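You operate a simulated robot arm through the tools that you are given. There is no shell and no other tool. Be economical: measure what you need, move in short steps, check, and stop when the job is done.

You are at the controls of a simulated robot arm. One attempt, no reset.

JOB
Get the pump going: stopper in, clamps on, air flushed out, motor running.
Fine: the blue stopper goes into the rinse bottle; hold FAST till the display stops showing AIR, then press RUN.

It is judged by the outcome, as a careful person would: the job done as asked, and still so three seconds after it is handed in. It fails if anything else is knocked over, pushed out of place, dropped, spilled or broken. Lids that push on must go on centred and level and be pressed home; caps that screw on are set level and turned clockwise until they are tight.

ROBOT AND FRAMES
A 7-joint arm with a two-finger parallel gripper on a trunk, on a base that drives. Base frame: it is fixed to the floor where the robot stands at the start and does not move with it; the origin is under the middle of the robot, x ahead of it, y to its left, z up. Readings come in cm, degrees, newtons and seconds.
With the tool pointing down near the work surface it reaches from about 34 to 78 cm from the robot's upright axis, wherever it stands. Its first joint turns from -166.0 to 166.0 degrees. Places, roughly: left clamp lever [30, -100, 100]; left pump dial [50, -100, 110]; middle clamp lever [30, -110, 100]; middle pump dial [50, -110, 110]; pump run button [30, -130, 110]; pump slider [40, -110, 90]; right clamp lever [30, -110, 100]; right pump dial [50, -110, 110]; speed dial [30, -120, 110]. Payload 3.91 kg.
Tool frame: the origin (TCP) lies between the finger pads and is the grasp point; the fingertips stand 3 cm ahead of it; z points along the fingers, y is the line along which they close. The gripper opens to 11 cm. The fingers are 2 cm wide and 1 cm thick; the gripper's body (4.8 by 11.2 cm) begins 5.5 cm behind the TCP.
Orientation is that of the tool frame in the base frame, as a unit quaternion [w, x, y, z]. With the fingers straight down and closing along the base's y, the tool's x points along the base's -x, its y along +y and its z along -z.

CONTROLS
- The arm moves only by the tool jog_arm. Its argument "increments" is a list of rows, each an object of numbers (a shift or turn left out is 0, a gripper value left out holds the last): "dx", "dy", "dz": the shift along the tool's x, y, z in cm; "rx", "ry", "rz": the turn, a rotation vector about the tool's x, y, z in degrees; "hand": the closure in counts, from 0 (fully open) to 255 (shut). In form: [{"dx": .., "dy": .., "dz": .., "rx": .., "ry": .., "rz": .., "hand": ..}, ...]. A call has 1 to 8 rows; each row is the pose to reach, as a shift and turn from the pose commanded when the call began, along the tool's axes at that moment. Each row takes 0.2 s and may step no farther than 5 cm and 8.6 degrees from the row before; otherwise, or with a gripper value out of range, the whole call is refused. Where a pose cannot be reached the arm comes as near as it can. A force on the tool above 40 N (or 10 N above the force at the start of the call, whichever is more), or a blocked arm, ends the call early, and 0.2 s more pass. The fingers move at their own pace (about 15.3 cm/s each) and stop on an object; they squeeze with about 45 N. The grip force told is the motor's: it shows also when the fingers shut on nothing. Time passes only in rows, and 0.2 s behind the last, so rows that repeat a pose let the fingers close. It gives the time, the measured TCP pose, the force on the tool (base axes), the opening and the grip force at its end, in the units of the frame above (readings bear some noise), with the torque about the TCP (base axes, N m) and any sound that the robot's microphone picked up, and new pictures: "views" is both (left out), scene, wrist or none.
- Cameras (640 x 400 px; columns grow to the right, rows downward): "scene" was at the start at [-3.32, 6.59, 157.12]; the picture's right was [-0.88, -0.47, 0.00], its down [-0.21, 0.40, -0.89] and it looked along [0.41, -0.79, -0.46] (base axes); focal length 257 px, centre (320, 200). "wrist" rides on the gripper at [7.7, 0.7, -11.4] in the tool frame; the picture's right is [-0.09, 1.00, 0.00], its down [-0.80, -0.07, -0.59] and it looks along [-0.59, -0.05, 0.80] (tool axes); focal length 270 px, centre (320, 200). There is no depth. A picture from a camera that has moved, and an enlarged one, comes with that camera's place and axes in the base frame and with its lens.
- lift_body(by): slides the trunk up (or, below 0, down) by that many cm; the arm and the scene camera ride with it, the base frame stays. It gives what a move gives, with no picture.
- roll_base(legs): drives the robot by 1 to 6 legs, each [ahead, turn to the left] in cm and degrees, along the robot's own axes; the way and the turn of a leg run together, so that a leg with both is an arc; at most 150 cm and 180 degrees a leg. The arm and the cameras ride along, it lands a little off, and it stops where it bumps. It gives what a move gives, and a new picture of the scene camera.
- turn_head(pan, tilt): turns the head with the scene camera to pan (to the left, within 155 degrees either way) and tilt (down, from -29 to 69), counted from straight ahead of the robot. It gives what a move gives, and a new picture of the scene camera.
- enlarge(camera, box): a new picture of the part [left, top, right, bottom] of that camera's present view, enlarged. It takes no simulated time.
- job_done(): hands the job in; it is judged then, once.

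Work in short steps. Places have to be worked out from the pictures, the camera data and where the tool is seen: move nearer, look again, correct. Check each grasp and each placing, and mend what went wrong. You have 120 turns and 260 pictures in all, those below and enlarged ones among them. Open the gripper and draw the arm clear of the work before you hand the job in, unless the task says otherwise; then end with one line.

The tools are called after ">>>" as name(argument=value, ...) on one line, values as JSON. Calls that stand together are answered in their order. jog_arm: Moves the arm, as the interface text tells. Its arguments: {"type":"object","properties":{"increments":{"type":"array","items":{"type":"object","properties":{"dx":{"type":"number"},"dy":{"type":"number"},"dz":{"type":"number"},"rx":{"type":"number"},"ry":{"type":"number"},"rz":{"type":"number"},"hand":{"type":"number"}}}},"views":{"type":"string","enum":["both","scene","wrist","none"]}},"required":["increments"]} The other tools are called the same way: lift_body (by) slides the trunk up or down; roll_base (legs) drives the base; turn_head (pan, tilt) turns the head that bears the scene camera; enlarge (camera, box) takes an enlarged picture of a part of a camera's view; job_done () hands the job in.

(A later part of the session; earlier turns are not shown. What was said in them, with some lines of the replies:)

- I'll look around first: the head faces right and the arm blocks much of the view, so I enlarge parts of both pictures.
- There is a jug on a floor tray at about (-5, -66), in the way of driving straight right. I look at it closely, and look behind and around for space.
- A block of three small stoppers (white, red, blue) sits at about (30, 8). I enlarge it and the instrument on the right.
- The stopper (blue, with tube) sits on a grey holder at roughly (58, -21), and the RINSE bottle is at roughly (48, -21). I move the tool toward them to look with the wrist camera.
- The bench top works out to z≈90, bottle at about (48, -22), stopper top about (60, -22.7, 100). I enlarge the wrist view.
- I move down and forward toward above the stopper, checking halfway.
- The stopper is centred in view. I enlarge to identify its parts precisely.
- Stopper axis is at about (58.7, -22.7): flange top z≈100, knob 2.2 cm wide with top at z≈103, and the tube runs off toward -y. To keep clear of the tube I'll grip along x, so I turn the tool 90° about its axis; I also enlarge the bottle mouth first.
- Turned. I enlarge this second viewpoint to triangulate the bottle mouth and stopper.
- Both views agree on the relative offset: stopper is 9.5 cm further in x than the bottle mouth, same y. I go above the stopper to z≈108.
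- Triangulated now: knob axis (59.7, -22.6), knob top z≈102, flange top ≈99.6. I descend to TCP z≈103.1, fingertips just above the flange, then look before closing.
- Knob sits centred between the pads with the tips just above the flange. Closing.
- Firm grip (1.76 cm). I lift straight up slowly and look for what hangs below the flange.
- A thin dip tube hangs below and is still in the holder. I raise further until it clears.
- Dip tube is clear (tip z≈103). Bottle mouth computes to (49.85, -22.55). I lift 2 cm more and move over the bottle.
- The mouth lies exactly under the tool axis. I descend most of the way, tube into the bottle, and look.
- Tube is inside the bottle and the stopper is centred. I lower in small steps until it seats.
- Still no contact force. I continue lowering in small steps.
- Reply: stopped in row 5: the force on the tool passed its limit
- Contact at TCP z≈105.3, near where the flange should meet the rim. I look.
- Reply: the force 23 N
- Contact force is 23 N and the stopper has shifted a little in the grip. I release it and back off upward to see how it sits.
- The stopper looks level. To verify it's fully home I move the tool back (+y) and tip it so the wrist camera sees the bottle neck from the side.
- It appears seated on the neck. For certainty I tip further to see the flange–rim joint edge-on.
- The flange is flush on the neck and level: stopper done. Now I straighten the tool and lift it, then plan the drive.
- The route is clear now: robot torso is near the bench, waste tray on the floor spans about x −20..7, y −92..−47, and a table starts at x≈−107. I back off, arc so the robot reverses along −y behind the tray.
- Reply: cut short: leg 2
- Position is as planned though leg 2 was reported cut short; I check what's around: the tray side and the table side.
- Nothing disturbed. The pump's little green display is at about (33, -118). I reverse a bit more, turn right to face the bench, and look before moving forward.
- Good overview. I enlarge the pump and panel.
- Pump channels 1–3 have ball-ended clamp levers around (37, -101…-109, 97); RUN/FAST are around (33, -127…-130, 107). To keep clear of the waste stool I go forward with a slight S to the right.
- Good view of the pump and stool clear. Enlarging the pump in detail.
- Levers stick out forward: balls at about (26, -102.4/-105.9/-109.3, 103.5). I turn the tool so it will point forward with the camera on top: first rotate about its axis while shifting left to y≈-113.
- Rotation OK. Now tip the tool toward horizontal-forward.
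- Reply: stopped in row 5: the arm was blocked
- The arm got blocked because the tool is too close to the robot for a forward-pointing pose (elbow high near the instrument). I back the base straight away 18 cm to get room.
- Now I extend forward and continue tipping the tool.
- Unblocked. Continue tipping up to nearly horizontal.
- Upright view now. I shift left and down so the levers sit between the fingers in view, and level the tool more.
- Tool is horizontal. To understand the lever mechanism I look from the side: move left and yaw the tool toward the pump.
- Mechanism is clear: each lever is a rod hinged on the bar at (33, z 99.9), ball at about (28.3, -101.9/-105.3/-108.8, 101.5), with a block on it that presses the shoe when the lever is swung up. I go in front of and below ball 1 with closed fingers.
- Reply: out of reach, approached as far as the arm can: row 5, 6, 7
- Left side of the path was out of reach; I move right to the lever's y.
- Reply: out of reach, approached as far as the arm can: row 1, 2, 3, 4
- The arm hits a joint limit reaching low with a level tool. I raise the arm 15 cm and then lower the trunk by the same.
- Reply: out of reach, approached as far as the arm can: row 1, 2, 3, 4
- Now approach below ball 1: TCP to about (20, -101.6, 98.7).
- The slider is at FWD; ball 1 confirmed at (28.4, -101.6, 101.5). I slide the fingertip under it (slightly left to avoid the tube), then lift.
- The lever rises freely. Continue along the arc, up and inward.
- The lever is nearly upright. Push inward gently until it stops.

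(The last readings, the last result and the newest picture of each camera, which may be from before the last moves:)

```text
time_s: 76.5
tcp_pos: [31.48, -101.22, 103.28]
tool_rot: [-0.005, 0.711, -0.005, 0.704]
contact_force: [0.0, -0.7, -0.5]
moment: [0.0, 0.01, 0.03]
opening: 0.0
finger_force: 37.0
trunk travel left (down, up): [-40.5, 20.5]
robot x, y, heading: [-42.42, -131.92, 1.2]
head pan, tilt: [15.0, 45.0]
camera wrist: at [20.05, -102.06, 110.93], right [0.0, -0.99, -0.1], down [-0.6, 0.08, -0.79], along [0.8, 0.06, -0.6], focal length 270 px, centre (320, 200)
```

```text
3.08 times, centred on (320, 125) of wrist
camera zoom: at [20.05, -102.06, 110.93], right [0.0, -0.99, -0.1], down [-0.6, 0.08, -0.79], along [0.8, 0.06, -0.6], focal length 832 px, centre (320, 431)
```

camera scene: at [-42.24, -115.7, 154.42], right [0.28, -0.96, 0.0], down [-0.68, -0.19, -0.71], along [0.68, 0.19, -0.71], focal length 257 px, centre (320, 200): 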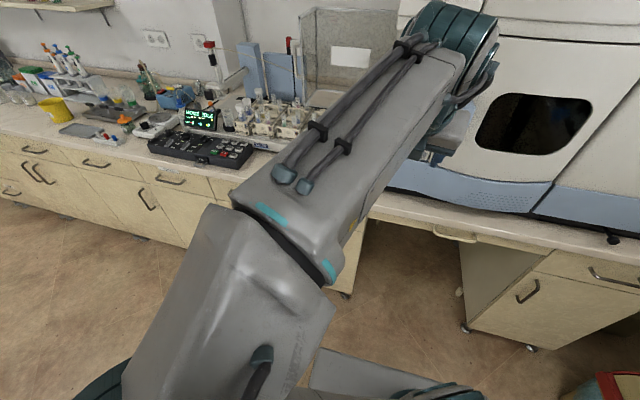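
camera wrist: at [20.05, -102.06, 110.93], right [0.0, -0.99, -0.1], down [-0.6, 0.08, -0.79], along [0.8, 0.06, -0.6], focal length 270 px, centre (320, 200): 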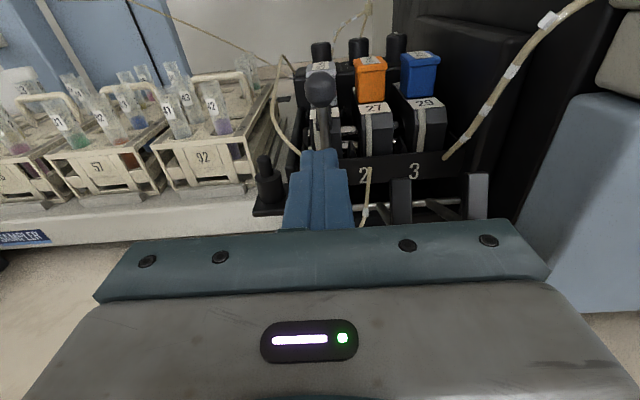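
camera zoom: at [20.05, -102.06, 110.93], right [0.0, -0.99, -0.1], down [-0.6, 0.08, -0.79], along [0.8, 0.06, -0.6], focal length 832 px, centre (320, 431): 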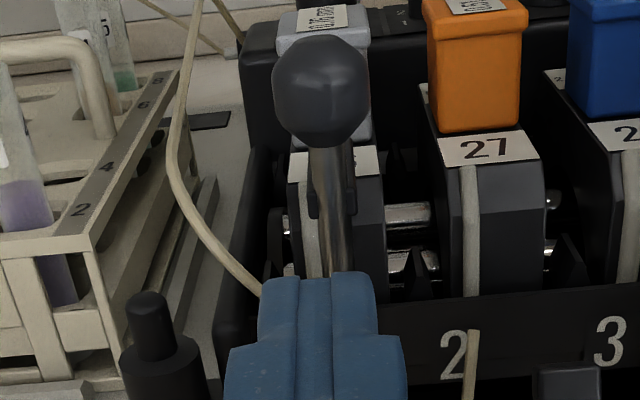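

Upright now and no resistance yet. I back off a little, raise to ball height and push on the ball.

>>> jog_arm(increments=[{"dz": -2.5}, {"dz": -4, "dx": 2}, {"dz": -4, "dx": 4}, {"dz": -3, "dx": 4}, {"dz": -3, "dx": 4}], views="wrist")

>>> enlarge(camera="wrist", box=[240, 60, 400, 190])

```text
time_s: 77.7
tcp_pos: [28.47, -101.45, 107.18]
tool_rot: [-0.006, 0.71, -0.005, 0.704]
contact_force: [0.5, 0.1, 0.7]
moment: [0.03, 0.02, 0.02]
opening: 0.03
finger_force: 37.5
trunk travel left (down, up): [-40.5, 20.5]
robot x, y, heading: [-42.15, -132.52, 1.0]
head pan, tilt: [15.0, 45.0]
camera wrist: at [17.03, -102.14, 114.9], right [0.0, -0.99, -0.1], down [-0.6, 0.08, -0.79], along [0.8, 0.06, -0.6], focal length 270 px, centre (320, 200)
```

wrist: 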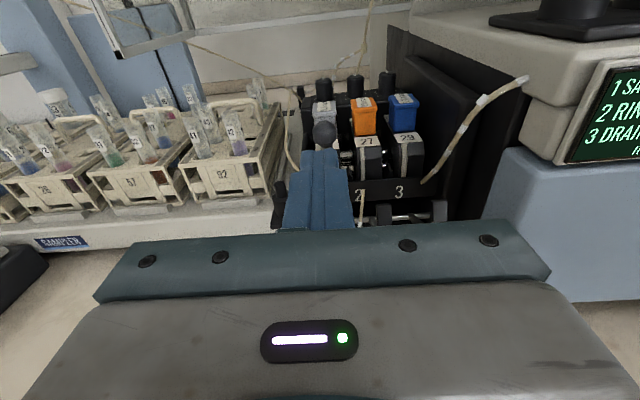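

```text
3.08 times, centred on (320, 125) of wrist
camera zoom: at [17.03, -102.14, 114.9], right [0.0, -0.99, -0.1], down [-0.6, 0.08, -0.79], along [0.8, 0.06, -0.6], focal length 832 px, centre (320, 431)
```

zoom: 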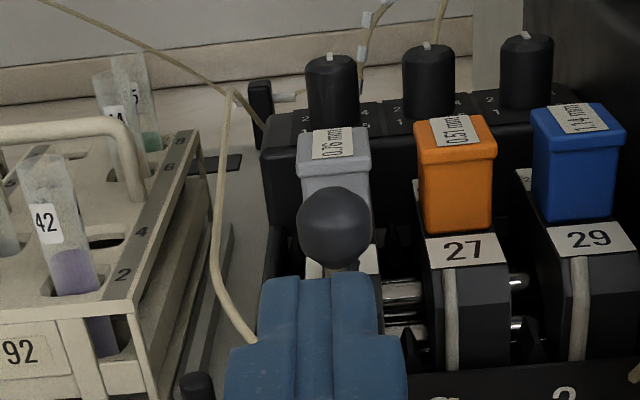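

The lever stays; ball now at about (35.9, -101.7, 106.8). Push it home until resistance.

>>> jog_arm(increments=[{"dz": 2}, {"dz": 3.2}, {"dz": 3.8}, {"dz": 4.4}, {"dz": 5.0}, {"dz": 5.6}], views="wrist")

>>> enlarge(camera="wrist", box=[240, 60, 400, 190])

```text
time_s: 78.8
tcp_pos: [32.45, -101.39, 107.37]
tool_rot: [-0.005, 0.712, -0.007, 0.702]
contact_force: [-29.9, -9.4, 1.3]
moment: [-0.07, 0.2, -0.35]
opening: 0.01
finger_force: 37.9
trunk travel left (down, up): [-40.5, 20.5]
robot x, y, heading: [-42.08, -132.54, 1.0]
head pan, tilt: [15.0, 45.0]
stopped in row 5: the force on the tool passed its limit (the readings are from after the stop); the commanded pose is now the measured one
camera wrist: at [21.1, -102.23, 114.99], right [0.0, -0.99, -0.1], down [-0.6, 0.08, -0.79], along [0.8, 0.06, -0.6], focal length 270 px, centre (320, 200)
```

wrist: 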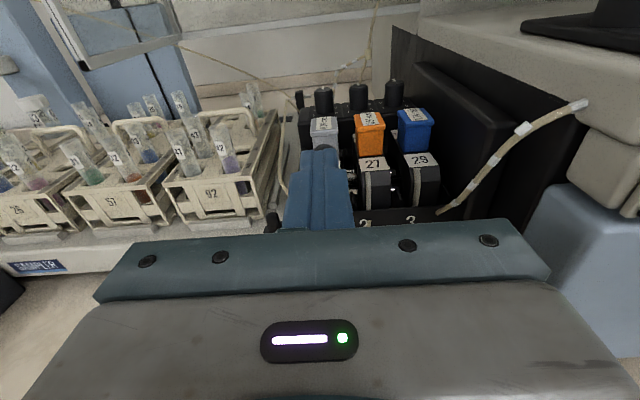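

```text
3.08 times, centred on (320, 125) of wrist
camera zoom: at [21.1, -102.23, 114.99], right [0.0, -0.99, -0.1], down [-0.6, 0.08, -0.79], along [0.8, 0.06, -0.6], focal length 832 px, centre (320, 431)
```

zoom: 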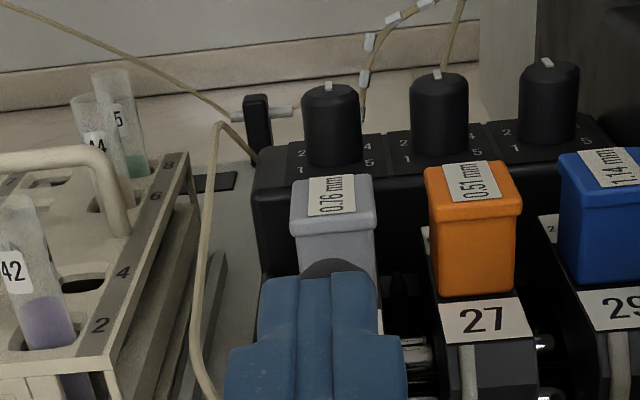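

Firm stop at 40 N: clamp 1 is over. Next, back out and go below lever 2.

>>> jog_arm(increments=[{"dz": -4.5}, {"dz": -9}, {"dz": -12.5, "dx": -2, "dy": 2}, {"dz": -12.5, "dx": -5.5, "dy": 4.1}, {"dz": -12.5, "dx": -8.6, "dy": 4.1}, {"dz": -12.5, "dx": -8.6, "dy": 4.1}], views="wrist")

>>> enlarge(camera="wrist", box=[240, 40, 400, 190])

```text
time_s: 80.2
tcp_pos: [20.28, -105.2, 98.82]
tool_rot: [-0.002, 0.714, -0.005, 0.7]
contact_force: [0.0, 0.5, -0.7]
moment: [0.05, 0.0, -0.02]
opening: 0.01
finger_force: 38.0
trunk travel left (down, up): [-40.5, 20.5]
robot x, y, heading: [-42.07, -132.64, 1.3]
head pan, tilt: [15.0, 45.0]
camera wrist: at [8.9, -105.97, 106.69], right [-0.01, -1.0, -0.1], down [-0.61, 0.08, -0.79], along [0.79, 0.05, -0.61], focal length 270 px, centre (320, 200)
```

wrist: 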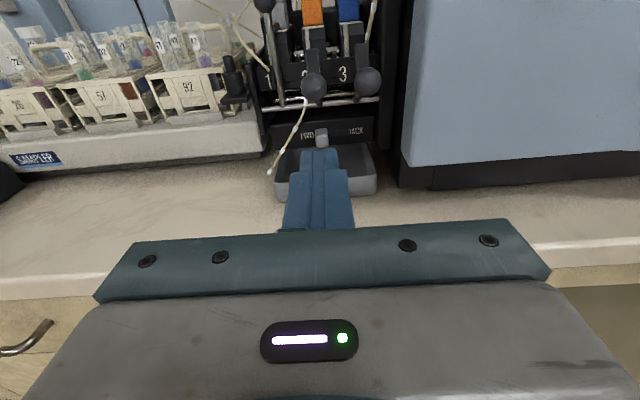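

```text
2.67 times, centred on (320, 115) of wrist
camera zoom: at [8.9, -105.97, 106.69], right [-0.01, -1.0, -0.1], down [-0.61, 0.08, -0.79], along [0.79, 0.05, -0.61], focal length 721 px, centre (320, 427)
```

zoom: 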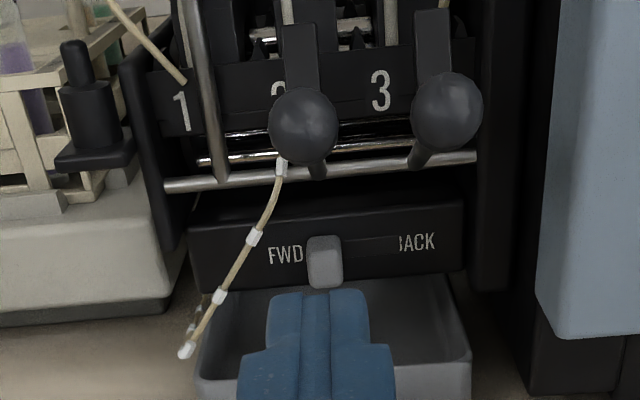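

Lever 1 stays up. Ball 2 is at (28.4, -105.3, 101.5). Same motion for lever 2.

>>> jog_arm(increments=[{"dy": 0.3, "dz": 3}, {"dy": 0.3, "dz": 6.4}, {"dy": 0.3, "dz": 6.4, "dx": 1.2}, {"dy": 0.3, "dz": 6.4, "dx": 2.4}, {"dy": 0.3, "dz": 6.9, "dx": 3.3}, {"dy": 0.3, "dz": 7.5, "dx": 4.1}, {"dy": 0.3, "dz": 8.7, "dx": 4.8}], views="none")

>>> jog_arm(increments=[{"dz": 0.8}, {"dz": 1.6}, {"dz": 2.4}], views="wrist")

>>> enlarge(camera="wrist", box=[240, 60, 400, 190])

```text
time_s: 81.8
tcp_pos: [29.15, -105.84, 103.22]
tool_rot: [-0.005, 0.713, -0.004, 0.702]
contact_force: [-0.2, -0.3, 0.2]
moment: [0.01, 0.0, -0.01]
opening: 0.01
finger_force: 38.1
out of reach, approached as far as the arm can: row 1, 2
trunk travel left (down, up): [-40.5, 20.5]
robot x, y, heading: [-42.14, -132.59, 1.0]
head pan, tilt: [15.0, 45.0]
```

```text
time_s: 82.6
tcp_pos: [31.51, -105.72, 103.12]
tool_rot: [-0.005, 0.712, -0.004, 0.702]
contact_force: [0.7, -0.3, 0.5]
moment: [0.02, 0.04, 0.04]
opening: 0.0
finger_force: 37.4
trunk travel left (down, up): [-40.5, 20.5]
robot x, y, heading: [-42.65, -132.95, 1.1]
head pan, tilt: [15.0, 45.0]
camera wrist: at [20.14, -106.56, 110.9], right [0.0, -0.99, -0.1], down [-0.61, 0.08, -0.79], along [0.79, 0.06, -0.6], focal length 270 px, centre (320, 200)
```

wrist: 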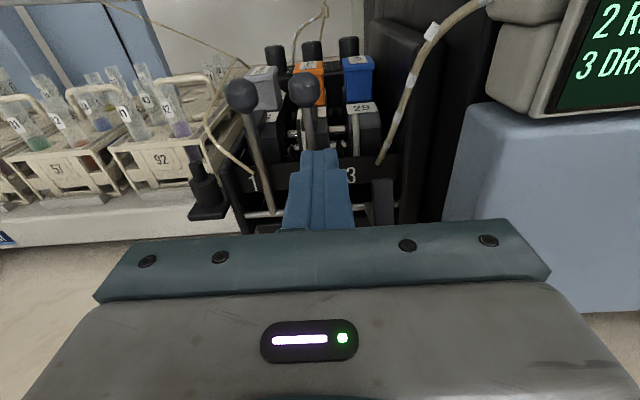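

```text
3.08 times, centred on (320, 125) of wrist
camera zoom: at [20.14, -106.56, 110.9], right [0.0, -0.99, -0.1], down [-0.61, 0.08, -0.79], along [0.79, 0.06, -0.6], focal length 832 px, centre (320, 431)
```

zoom: 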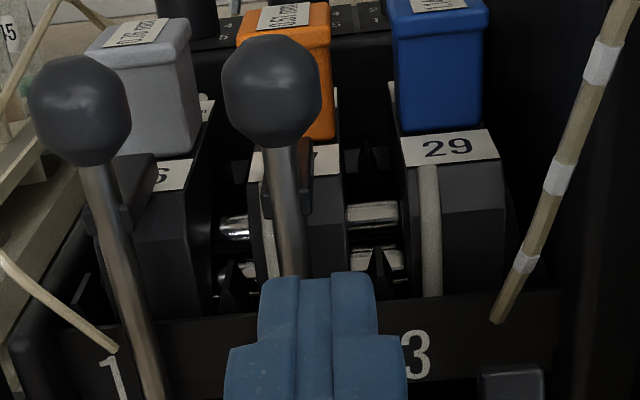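

Lever 2 is upright. Push its ball home in the same way.

>>> jog_arm(increments=[{"dz": -2.5}, {"dz": -4, "dx": 2}, {"dz": -4, "dx": 4.2}, {"dz": -1, "dx": 4.2}, {"dz": 0.2, "dx": 4.2}, {"dz": 0.8, "dx": 4.2}, {"dz": 1.4, "dx": 4.2}, {"dz": 2.0, "dx": 4.2}], views="none")

>>> jog_arm(increments=[{"dz": -4.5}, {"dz": -9}, {"dz": -12}, {"dz": -12}], views="wrist")

>>> enlarge(camera="wrist", box=[240, 40, 400, 190])

```text
time_s: 84.3
tcp_pos: [32.56, -105.68, 107.3]
tool_rot: [-0.006, 0.715, -0.005, 0.699]
contact_force: [-30.0, -9.2, 1.6]
moment: [-0.15, 0.17, -0.16]
opening: 0.0
finger_force: 37.4
trunk travel left (down, up): [-40.5, 20.5]
robot x, y, heading: [-42.25, -132.73, 1.2]
head pan, tilt: [15.0, 45.0]
stopped in row 8: the force on the tool passed its limit (the readings are from after the stop); the commanded pose is now the measured one
```

```text
time_s: 85.3
tcp_pos: [20.99, -105.9, 107.12]
tool_rot: [-0.005, 0.715, -0.005, 0.699]
contact_force: [0.9, -0.2, -0.1]
moment: [0.01, 0.03, -0.02]
opening: 0.0
finger_force: 37.6
trunk travel left (down, up): [-40.5, 20.5]
robot x, y, heading: [-42.17, -132.51, 0.9]
head pan, tilt: [15.0, 45.0]
camera wrist: at [9.69, -106.6, 114.98], right [0.0, -0.99, -0.1], down [-0.61, 0.08, -0.79], along [0.79, 0.06, -0.61], focal length 270 px, centre (320, 200)
```

wrist: 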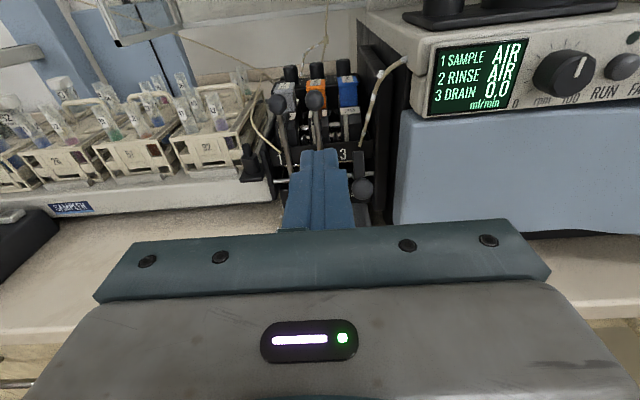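

```text
2.67 times, centred on (320, 115) of wrist
camera zoom: at [9.69, -106.6, 114.98], right [0.0, -0.99, -0.1], down [-0.61, 0.08, -0.79], along [0.79, 0.06, -0.61], focal length 721 px, centre (320, 427)
```

zoom: 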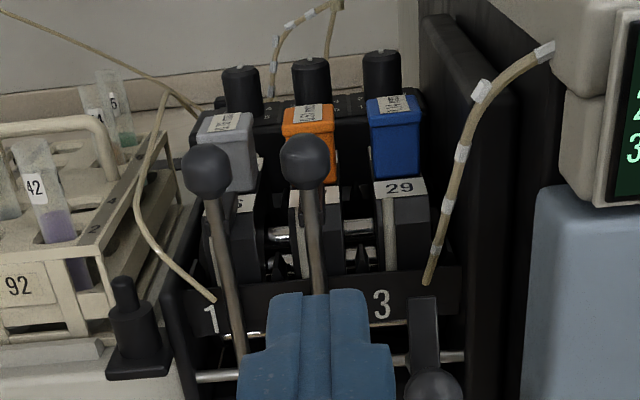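

The display now reads AIR for channels 1 and 2: those clamps are on. Now lever 3.

>>> jog_arm(increments=[{"dy": 1.5, "dx": -3}, {"dy": 2.9, "dx": -6}, {"dy": 2.9, "dx": -8.5}, {"dy": 2.9, "dx": -8.5}], views="wrist")

>>> enlarge(camera="wrist", box=[240, 40, 400, 190])

```text
time_s: 86.3
tcp_pos: [20.74, -107.38, 100.15]
tool_rot: [0.0, 0.717, -0.005, 0.697]
contact_force: [-0.3, 0.6, 1.0]
moment: [-0.03, 0.04, -0.01]
opening: 0.0
finger_force: 37.4
out of reach, approached as far as the arm can: row 3, 4
trunk travel left (down, up): [-40.5, 20.5]
robot x, y, heading: [-42.22, -133.03, 1.2]
head pan, tilt: [15.0, 45.0]
camera wrist: at [9.5, -107.97, 108.03], right [-0.01, -1.0, -0.1], down [-0.62, 0.08, -0.78], along [0.79, 0.05, -0.61], focal length 270 px, centre (320, 200)
```

wrist: 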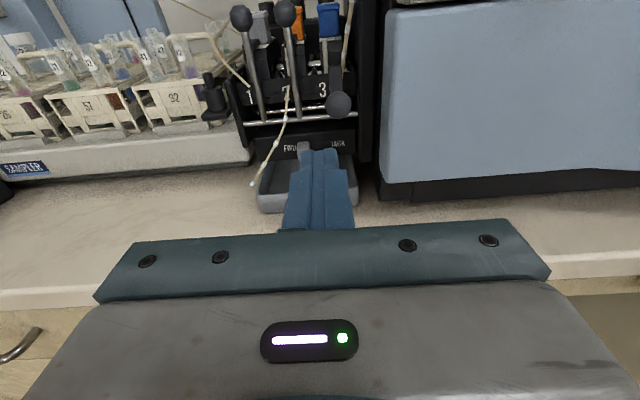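

```text
2.67 times, centred on (320, 115) of wrist
camera zoom: at [9.5, -107.97, 108.03], right [-0.01, -1.0, -0.1], down [-0.62, 0.08, -0.78], along [0.79, 0.05, -0.61], focal length 721 px, centre (320, 427)
```

zoom: 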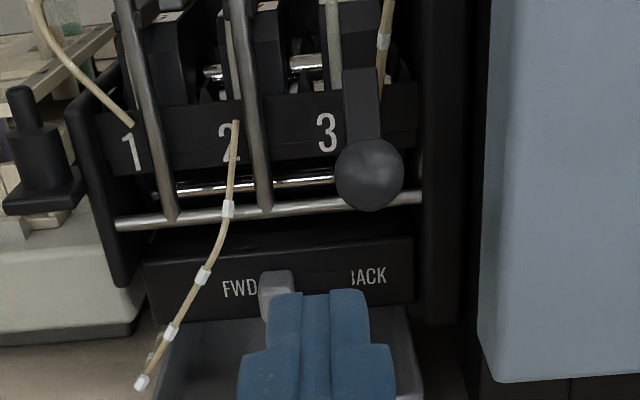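

Reach limit again; I raise the arm a bit and lower the trunk to compensate.

>>> jog_arm(increments=[{"dx": 3, "dy": 0.5}, {"dx": 6, "dy": 1.2}, {"dx": 6, "dy": 1.2}], views="none")

>>> lift_body(by=-7)

>>> enlarge(camera="wrist", box=[240, 40, 400, 190])

```text
time_s: 87.1
tcp_pos: [20.99, -108.51, 106.09]
tool_rot: [-0.006, 0.716, -0.005, 0.698]
contact_force: [0.3, 0.1, 0.2]
moment: [0.01, 0.0, 0.01]
opening: 0.02
finger_force: 37.8
trunk travel left (down, up): [-40.5, 20.5]
robot x, y, heading: [-42.31, -132.63, 1.1]
head pan, tilt: [15.0, 45.0]
```

```text
time_s: 88.2
tcp_pos: [20.92, -108.59, 99.04]
tool_rot: [-0.006, 0.716, -0.005, 0.699]
contact_force: [-0.7, 0.1, 0.2]
moment: [0.01, 0.02, -0.02]
opening: 0.01
finger_force: 37.6
trunk travel left (down, up): [-33.5, 27.5]
robot x, y, heading: [-42.03, -132.99, 0.9]
head pan, tilt: [15.0, 45.0]
```

```text
2.67 times, centred on (320, 115) of wrist
camera zoom: at [9.71, -109.45, 106.91], right [0.0, -0.99, -0.1], down [-0.61, 0.08, -0.79], along [0.79, 0.06, -0.61], focal length 721 px, centre (320, 427)
```

zoom: 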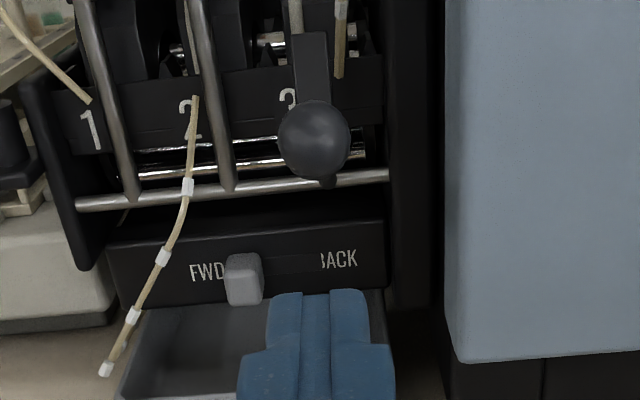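

Ball 3 at (28.3, -108.8, 101.6), well aligned. Same motion.

>>> jog_arm(increments=[{"dz": 3}, {"dz": 5.8}, {"dz": 5.8, "dx": 1.2}, {"dz": 5.8, "dx": 2.4}, {"dz": 6.3, "dx": 3.3}, {"dz": 6.9, "dx": 4.1}, {"dz": 8.1, "dx": 4.8}], views="none")

>>> jog_arm(increments=[{"dz": 0.8}, {"dz": 1.6}, {"dz": 2.4}], views="wrist")

>>> enlarge(camera="wrist", box=[240, 60, 400, 190])

```text
time_s: 89.8
tcp_pos: [29.25, -108.95, 103.77]
tool_rot: [-0.006, 0.716, -0.004, 0.699]
contact_force: [-0.2, 0.2, -0.7]
moment: [0.01, 0.0, 0.02]
opening: 0.01
finger_force: 37.6
trunk travel left (down, up): [-33.5, 27.5]
robot x, y, heading: [-42.54, -133.13, 1.2]
head pan, tilt: [15.0, 45.0]
```

```text
time_s: 90.6
tcp_pos: [31.66, -108.75, 103.79]
tool_rot: [-0.006, 0.716, -0.004, 0.698]
contact_force: [-0.4, -0.6, 0.4]
moment: [0.0, 0.02, -0.01]
opening: 0.0
finger_force: 37.5
trunk travel left (down, up): [-33.5, 27.5]
robot x, y, heading: [-42.2, -132.99, 1.0]
head pan, tilt: [15.0, 45.0]
camera wrist: at [20.32, -109.47, 111.58], right [0.0, -0.99, -0.1], down [-0.61, 0.08, -0.79], along [0.79, 0.06, -0.61], focal length 270 px, centre (320, 200)
```

wrist: 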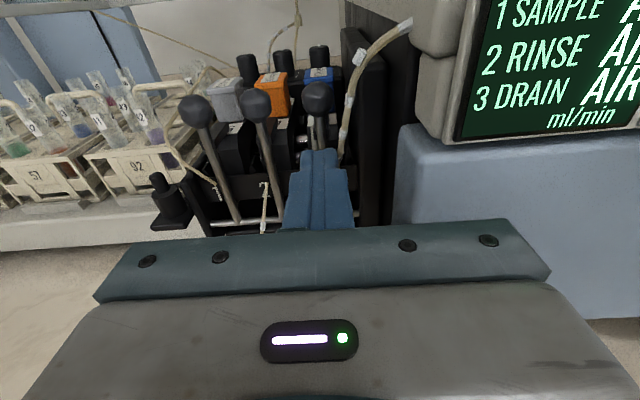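

```text
3.08 times, centred on (320, 125) of wrist
camera zoom: at [20.32, -109.47, 111.58], right [0.0, -0.99, -0.1], down [-0.61, 0.08, -0.79], along [0.79, 0.06, -0.61], focal length 832 px, centre (320, 431)
```

zoom: 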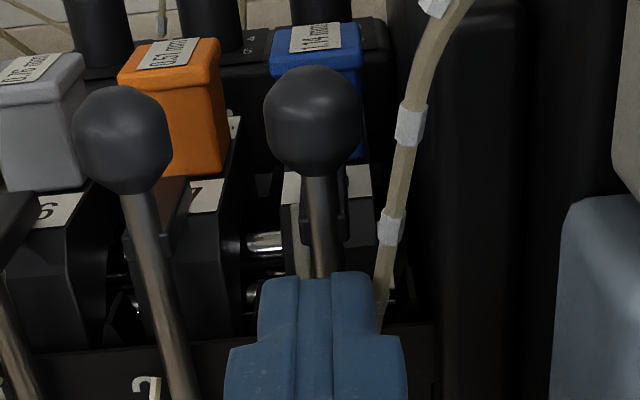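

All three channels now read AIR. I press lever 3's ball home too, then back out.

>>> jog_arm(increments=[{"dz": -2.5}, {"dz": -4, "dx": 2}, {"dz": -4, "dx": 3.6}, {"dz": -1, "dx": 3.6}, {"dz": 0.2, "dx": 3.6}, {"dz": 0.8, "dx": 3.6}, {"dz": 1.4, "dx": 3.6}, {"dz": 2.0, "dx": 3.6}], views="none")

>>> jog_arm(increments=[{"dz": -4.5}, {"dz": -9}, {"dz": -13}, {"dz": -17}, {"dz": -17, "dy": 5}, {"dz": -17, "dy": 9.5}, {"dz": -17, "dy": 14}, {"dz": -17, "dy": 18}], views="wrist")

>>> enlarge(camera="wrist", box=[220, 40, 400, 180])

```text
time_s: 92.2
tcp_pos: [32.49, -108.58, 107.22]
tool_rot: [-0.007, 0.717, -0.004, 0.697]
contact_force: [-31.3, -8.0, 0.1]
moment: [-0.1, 0.16, -0.26]
opening: 0.0
finger_force: 37.6
trunk travel left (down, up): [-33.5, 27.5]
robot x, y, heading: [-42.22, -132.75, 1.1]
head pan, tilt: [15.0, 45.0]
stopped in row 8: the force on the tool passed its limit (the readings are from after the stop); the commanded pose is now the measured one
```

```text
time_s: 94.0
tcp_pos: [16.13, -126.69, 107.21]
tool_rot: [-0.004, 0.718, -0.005, 0.696]
contact_force: [-0.9, 0.1, 0.5]
moment: [-0.01, -0.01, -0.1]
opening: 0.02
finger_force: 37.2
trunk travel left (down, up): [-33.5, 27.5]
robot x, y, heading: [-42.3, -132.85, 1.3]
head pan, tilt: [15.0, 45.0]
camera wrist: at [4.91, -127.35, 115.02], right [0.0, -0.99, -0.1], down [-0.62, 0.08, -0.78], along [0.79, 0.06, -0.62], focal length 270 px, centre (320, 200)
```

wrist: 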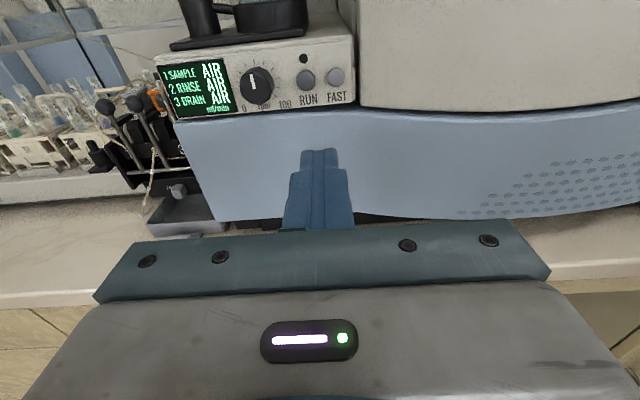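

```text
2.86 times, centred on (310, 110) of wrist
camera zoom: at [4.91, -127.35, 115.02], right [0.0, -0.99, -0.1], down [-0.62, 0.08, -0.78], along [0.79, 0.06, -0.62], focal length 772 px, centre (349, 457)
```

zoom: 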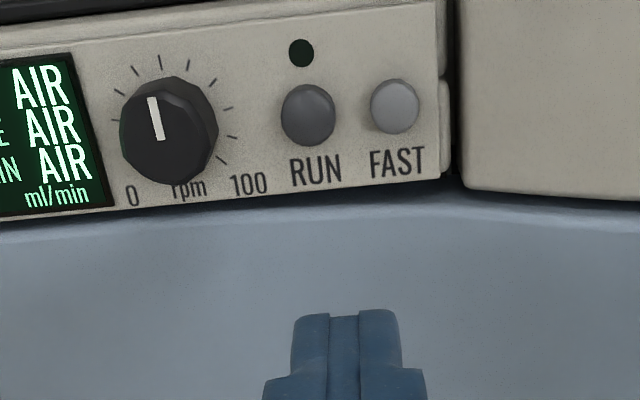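

Dial is set mid-scale; FAST is at about (28.6, -128.3, 109.1), RUN at (28.6, -125.6, 109.0). I line up on FAST.

>>> jog_arm(increments=[{"dy": 0.8, "dx": 1, "ry": 1.8}, {"dy": 1.6, "dx": 2.0, "dz": 2, "ry": 1.8}, {"dy": 1.6, "dx": 2.1, "dz": 6, "ry": 1.8}, {"dy": 1.6, "dx": 2.1, "dz": 6, "ry": 1.8}], views="wrist")

>>> enlarge(camera="wrist", box=[240, 60, 400, 190])

```text
time_s: 95.0
tcp_pos: [22.13, -127.97, 108.85]
tool_rot: [-0.006, 0.707, -0.004, 0.707]
contact_force: [-0.2, -0.6, -0.4]
moment: [0.01, -0.02, 0.01]
opening: 0.0
finger_force: 38.1
trunk travel left (down, up): [-33.5, 27.5]
robot x, y, heading: [-42.58, -132.63, 1.5]
head pan, tilt: [15.0, 45.0]
camera wrist: at [10.69, -128.87, 116.43], right [0.0, -0.99, -0.1], down [-0.59, 0.08, -0.8], along [0.8, 0.06, -0.59], focal length 270 px, centre (320, 200)
```

wrist: 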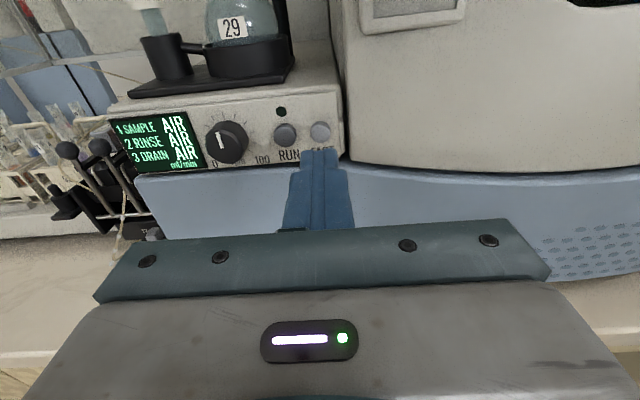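

```text
3.08 times, centred on (320, 125) of wrist
camera zoom: at [10.69, -128.87, 116.43], right [0.0, -0.99, -0.1], down [-0.59, 0.08, -0.8], along [0.8, 0.06, -0.59], focal length 832 px, centre (320, 431)
```

zoom: 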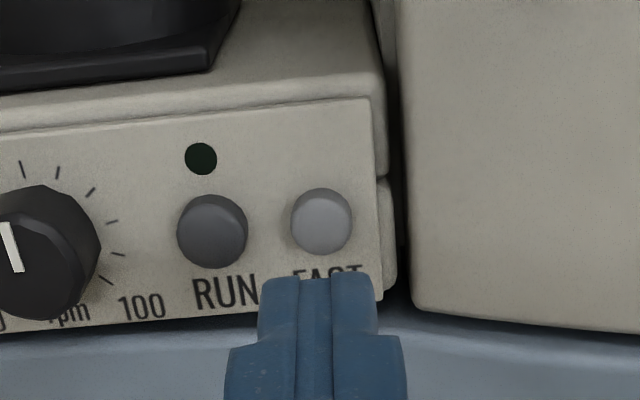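

FAST is dead ahead at (28.6, -128.15, 109.06). I press in small steps and hold.

>>> jog_arm(increments=[{"dy": 0.15, "dx": 0.2, "dz": 2.5}, {"dy": 0.15, "dx": 0.2, "dz": 3.3}, {"dy": 0.15, "dx": 0.2, "dz": 3.6}, {"dy": 0.15, "dx": 0.2, "dz": 3.8}], views="wrist")

>>> enlarge(camera="wrist", box=[140, 60, 400, 210])

```text
time_s: 96.0
tcp_pos: [25.72, -128.31, 109.32]
tool_rot: [-0.004, 0.707, -0.005, 0.708]
contact_force: [-5.3, 0.8, -0.5]
moment: [0.01, 0.0, 0.04]
opening: 0.02
finger_force: 37.8
trunk travel left (down, up): [-33.5, 27.5]
robot x, y, heading: [-42.52, -132.67, 1.3]
head pan, tilt: [15.0, 45.0]
heard: click
camera wrist: at [14.25, -129.14, 116.84], right [0.0, -0.99, -0.1], down [-0.59, 0.08, -0.8], along [0.8, 0.06, -0.59], focal length 270 px, centre (320, 200)
```

wrist: 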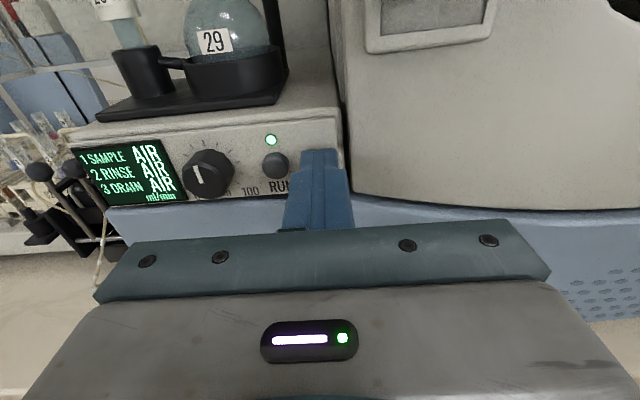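

```text
2.46 times, centred on (270, 135) of wrist
camera zoom: at [14.25, -129.14, 116.84], right [0.0, -0.99, -0.1], down [-0.59, 0.08, -0.8], along [0.8, 0.06, -0.59], focal length 665 px, centre (443, 360)
```

zoom: 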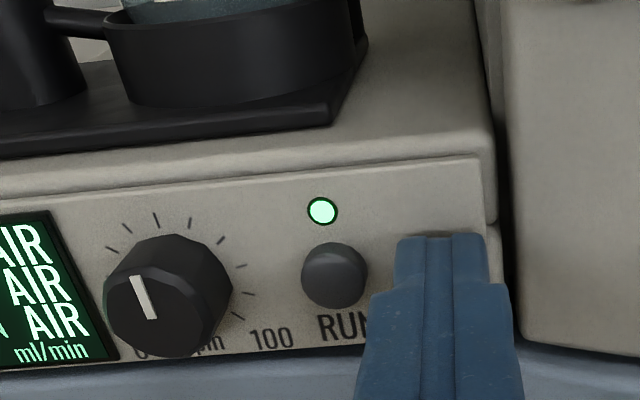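

Click, LED lit, pressing at about 5 N. I hold.

>>> jog_arm(increments=[{"dz": 0.1}, {"dz": 0.1}, {"dz": 0.1}, {"dz": 0.1}, {"dz": 0.1}, {"dz": 0.1}, {"dz": 0.1}, {"dz": 0.1}], views="none")

>>> jog_arm(increments=[{}, {}, {}, {}, {}, {}, {}, {}], views="wrist")

```text
time_s: 97.8
tcp_pos: [25.72, -128.38, 109.34]
tool_rot: [-0.007, 0.706, -0.004, 0.708]
contact_force: [-13.3, 1.3, -4.9]
moment: [-0.01, 0.2, 0.07]
opening: 0.02
finger_force: 38.0
trunk travel left (down, up): [-33.5, 27.5]
robot x, y, heading: [-42.16, -132.6, 0.7]
head pan, tilt: [15.0, 45.0]
```

```text
time_s: 99.6
tcp_pos: [25.79, -128.41, 109.31]
tool_rot: [-0.006, 0.706, -0.004, 0.708]
contact_force: [-13.1, 2.2, -3.5]
moment: [0.03, 0.14, 0.09]
opening: 0.0
finger_force: 37.5
trunk travel left (down, up): [-33.5, 27.5]
robot x, y, heading: [-42.34, -132.62, 1.3]
head pan, tilt: [15.0, 45.0]
camera wrist: at [14.27, -129.16, 116.89], right [0.0, -0.99, -0.1], down [-0.59, 0.08, -0.8], along [0.81, 0.06, -0.59], focal length 270 px, centre (320, 200)
```

wrist: 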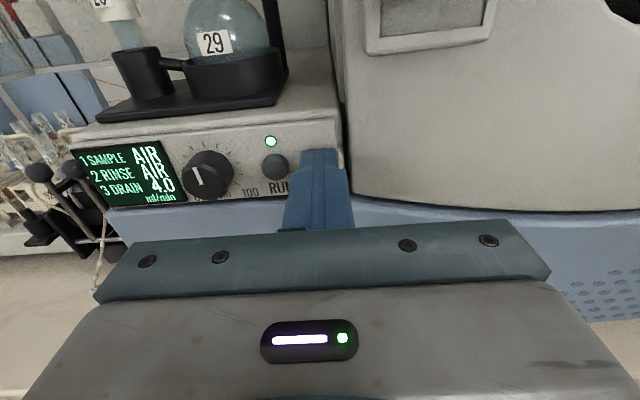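

Drain already shows 4.0 ml/min; sample and rinse still AIR. Keep holding.

>>> jog_arm(increments=[{}, {}, {}, {}, {}, {}, {}, {}], views="none")

>>> jog_arm(increments=[{}, {}, {}, {}, {}, {}, {}, {}], views="wrist")

```text
time_s: 101.4
tcp_pos: [25.75, -128.34, 109.31]
tool_rot: [-0.006, 0.706, -0.004, 0.708]
contact_force: [-11.1, 1.1, -0.4]
moment: [-0.01, 0.03, 0.07]
opening: 0.0
finger_force: 37.7
trunk travel left (down, up): [-33.5, 27.5]
robot x, y, heading: [-42.5, -132.84, 1.3]
head pan, tilt: [15.0, 45.0]
```

```text
time_s: 103.2
tcp_pos: [25.73, -128.37, 109.34]
tool_rot: [-0.005, 0.706, -0.003, 0.708]
contact_force: [-10.8, 0.2, 0.8]
moment: [-0.02, -0.03, 0.04]
opening: 0.0
finger_force: 37.7
trunk travel left (down, up): [-33.5, 27.5]
robot x, y, heading: [-42.6, -132.81, 1.3]
head pan, tilt: [15.0, 45.0]
camera wrist: at [14.27, -129.17, 116.9], right [0.0, -0.99, -0.1], down [-0.59, 0.08, -0.8], along [0.81, 0.06, -0.59], focal length 270 px, centre (320, 200)
```

wrist: 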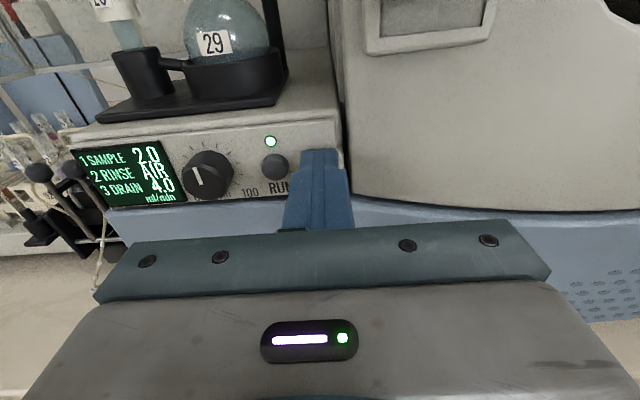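

Sample is clear too; rinse still AIR. Hold on.

>>> jog_arm(increments=[{}, {}, {}, {}, {}, {}, {}, {}], views="none")

>>> jog_arm(increments=[{}, {}, {}, {}, {}, {}, {}, {}], views="wrist")

```text
time_s: 105.0
tcp_pos: [25.68, -128.39, 109.33]
tool_rot: [-0.005, 0.706, -0.004, 0.708]
contact_force: [-10.0, 1.3, 1.9]
moment: [-0.01, -0.01, 0.01]
opening: 0.0
finger_force: 38.1
trunk travel left (down, up): [-33.5, 27.5]
robot x, y, heading: [-42.3, -132.57, 1.2]
head pan, tilt: [15.0, 45.0]
```

```text
time_s: 106.8
tcp_pos: [25.88, -128.39, 109.37]
tool_rot: [-0.006, 0.706, -0.004, 0.708]
contact_force: [-11.5, -0.1, 0.7]
moment: [0.03, 0.0, 0.04]
opening: 0.01
finger_force: 37.6
trunk travel left (down, up): [-33.5, 27.5]
robot x, y, heading: [-42.66, -132.81, 1.3]
head pan, tilt: [15.0, 45.0]
camera wrist: at [14.27, -129.18, 116.89], right [0.0, -0.99, -0.1], down [-0.59, 0.08, -0.8], along [0.81, 0.06, -0.59], focal length 270 px, centre (320, 200)
```

wrist: 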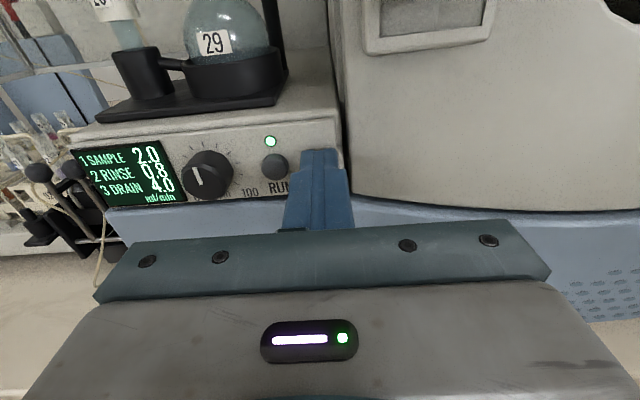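

All three show flow, no AIR. I release FAST, shift to RUN and check alignment before pressing.

>>> jog_arm(increments=[{"dz": -1.5}, {"dz": -3.5}, {"dz": -3.5, "dy": -1.5}, {"dz": -3.5, "dy": -2.75, "dx": -0.1}, {"dz": -3.5, "dy": -2.75, "dx": -0.1}], views="wrist")

>>> enlarge(camera="wrist", box=[140, 60, 400, 210])

```text
time_s: 108.0
tcp_pos: [22.24, -125.47, 109.3]
tool_rot: [-0.006, 0.707, -0.004, 0.707]
contact_force: [-0.9, 0.4, -0.1]
moment: [-0.02, -0.02, -0.01]
opening: 0.0
finger_force: 37.8
trunk travel left (down, up): [-33.5, 27.5]
robot x, y, heading: [-42.04, -132.97, 1.2]
head pan, tilt: [15.0, 45.0]
camera wrist: at [10.7, -126.32, 116.91], right [0.0, -0.99, -0.1], down [-0.59, 0.08, -0.8], along [0.8, 0.06, -0.59], focal length 270 px, centre (320, 200)
```

wrist: 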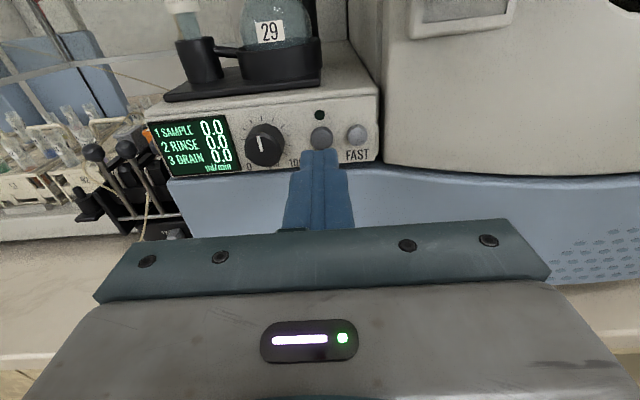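

```text
2.46 times, centred on (270, 135) of wrist
camera zoom: at [10.7, -126.32, 116.91], right [0.0, -0.99, -0.1], down [-0.59, 0.08, -0.8], along [0.8, 0.06, -0.59], focal length 665 px, centre (443, 360)
```

zoom: 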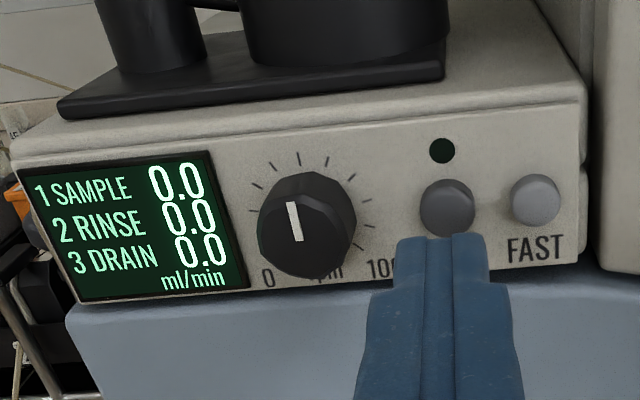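

Aligned with RUN and AIR is gone. One press, then release.

>>> jog_arm(increments=[{"dz": 2.4, "dx": -0.1, "dy": 0.1}, {"dz": 3.2, "dx": -0.1, "dy": 0.1}, {"dz": 3.7, "dx": -0.1, "dy": 0.1}, {"dz": 2, "dx": -0.1, "dy": 0.1}, {"dz": -2}, {"dz": -2}], views="wrist")

>>> enlarge(camera="wrist", box=[140, 60, 400, 210])

```text
time_s: 109.4
tcp_pos: [20.47, -125.52, 109.25]
tool_rot: [-0.005, 0.707, -0.005, 0.708]
contact_force: [0.1, 0.6, -0.1]
moment: [0.02, 0.02, 0.0]
opening: 0.03
finger_force: 37.4
trunk travel left (down, up): [-33.5, 27.5]
robot x, y, heading: [-42.35, -132.83, 1.2]
head pan, tilt: [15.0, 45.0]
heard: click
camera wrist: at [8.92, -126.33, 116.73], right [0.0, -0.99, -0.1], down [-0.59, 0.08, -0.8], along [0.8, 0.06, -0.59], focal length 270 px, centre (320, 200)
```

wrist: 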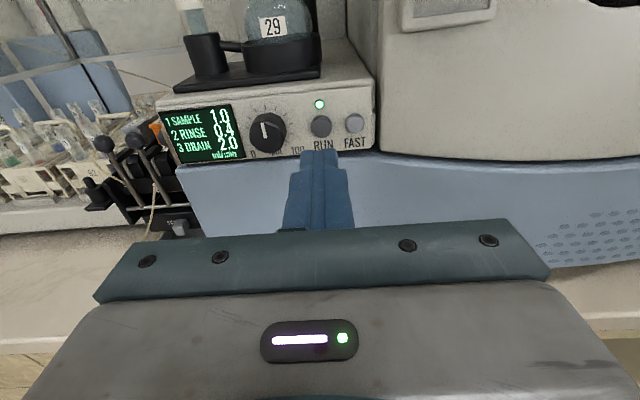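

```text
2.46 times, centred on (270, 135) of wrist
camera zoom: at [8.92, -126.33, 116.73], right [0.0, -0.99, -0.1], down [-0.59, 0.08, -0.8], along [0.8, 0.06, -0.59], focal length 665 px, centre (443, 360)
```

zoom: 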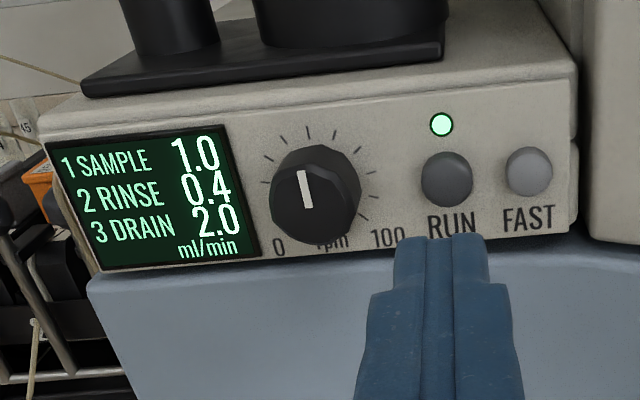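

The motor runs: LED on, flows 1.0/0.4/2.0. I open the gripper, draw the arm back, and take a last look at the bottle and the whole scene.

>>> jog_arm(increments=[{"dz": -4}, {"dz": -7, "dx": 2, "hand": 90}, {"dz": -9, "dx": 5, "hand": 0}, {"dz": -9, "dx": 5}, {"dz": -9, "dx": 5}], views="wrist")

>>> turn_head(pan=35, tilt=35)

>>> enlarge(camera="scene", box=[180, 60, 420, 240])

```text
time_s: 110.6
tcp_pos: [11.21, -125.79, 114.05]
tool_rot: [-0.006, 0.707, -0.004, 0.708]
contact_force: [0.1, 0.6, -0.7]
moment: [0.02, -0.02, -0.01]
opening: 11.0
finger_force: 0.1
trunk travel left (down, up): [-33.5, 27.5]
robot x, y, heading: [-42.21, -132.5, 1.3]
head pan, tilt: [15.0, 45.0]
camera wrist: at [-0.25, -126.62, 121.66], right [0.0, -0.99, -0.1], down [-0.59, 0.08, -0.8], along [0.8, 0.06, -0.59], focal length 270 px, centre (320, 200)
```

wrist: 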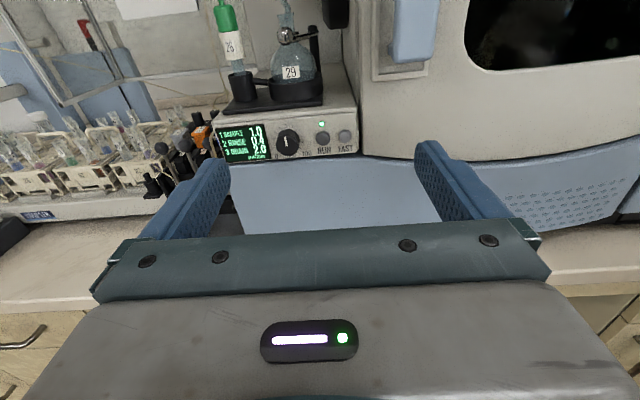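

```text
time_s: 111.5
tcp_pos: [11.12, -125.84, 114.17]
tool_rot: [-0.006, 0.707, -0.005, 0.708]
contact_force: [0.7, -0.6, 0.5]
moment: [0.0, -0.02, -0.04]
opening: 11.01
finger_force: 0.1
trunk travel left (down, up): [-33.5, 27.5]
robot x, y, heading: [-42.7, -132.91, 1.1]
head pan, tilt: [35.0, 35.0]
camera scene: at [-43.15, -112.8, 136.9], right [0.59, -0.81, 0.0], down [-0.46, -0.34, -0.82], along [0.66, 0.48, -0.57], focal length 257 px, centre (320, 200)
```

scene: 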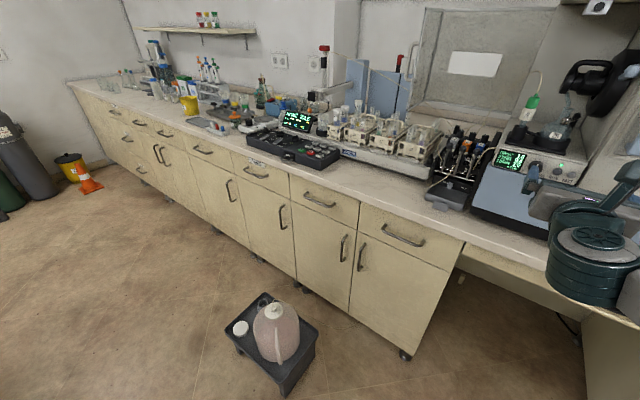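

```text
2.22 times, centred on (300, 150) of scene
camera zoom: at [-43.15, -112.8, 136.9], right [0.59, -0.81, 0.0], down [-0.46, -0.34, -0.82], along [0.66, 0.48, -0.57], focal length 570 px, centre (364, 311)
```

zoom: 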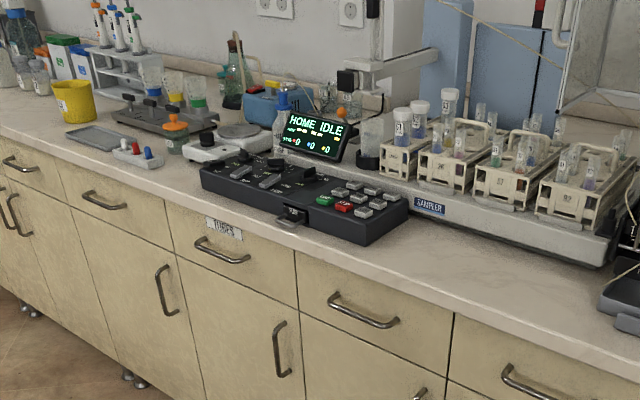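

Everything is standing, the stopper is still in the bottle, and the pump is running with the arm clear. I hand in.

>>> job_done()

```text
The job is handed in.
```

The pump is running: the blue stopper is seated in the rinse bottle, all three clamps are on, FAST was held until AIR cleared on every line, and RUN was pressed (sample 1.0, rinse 0.4, drain 2.0 ml/min).
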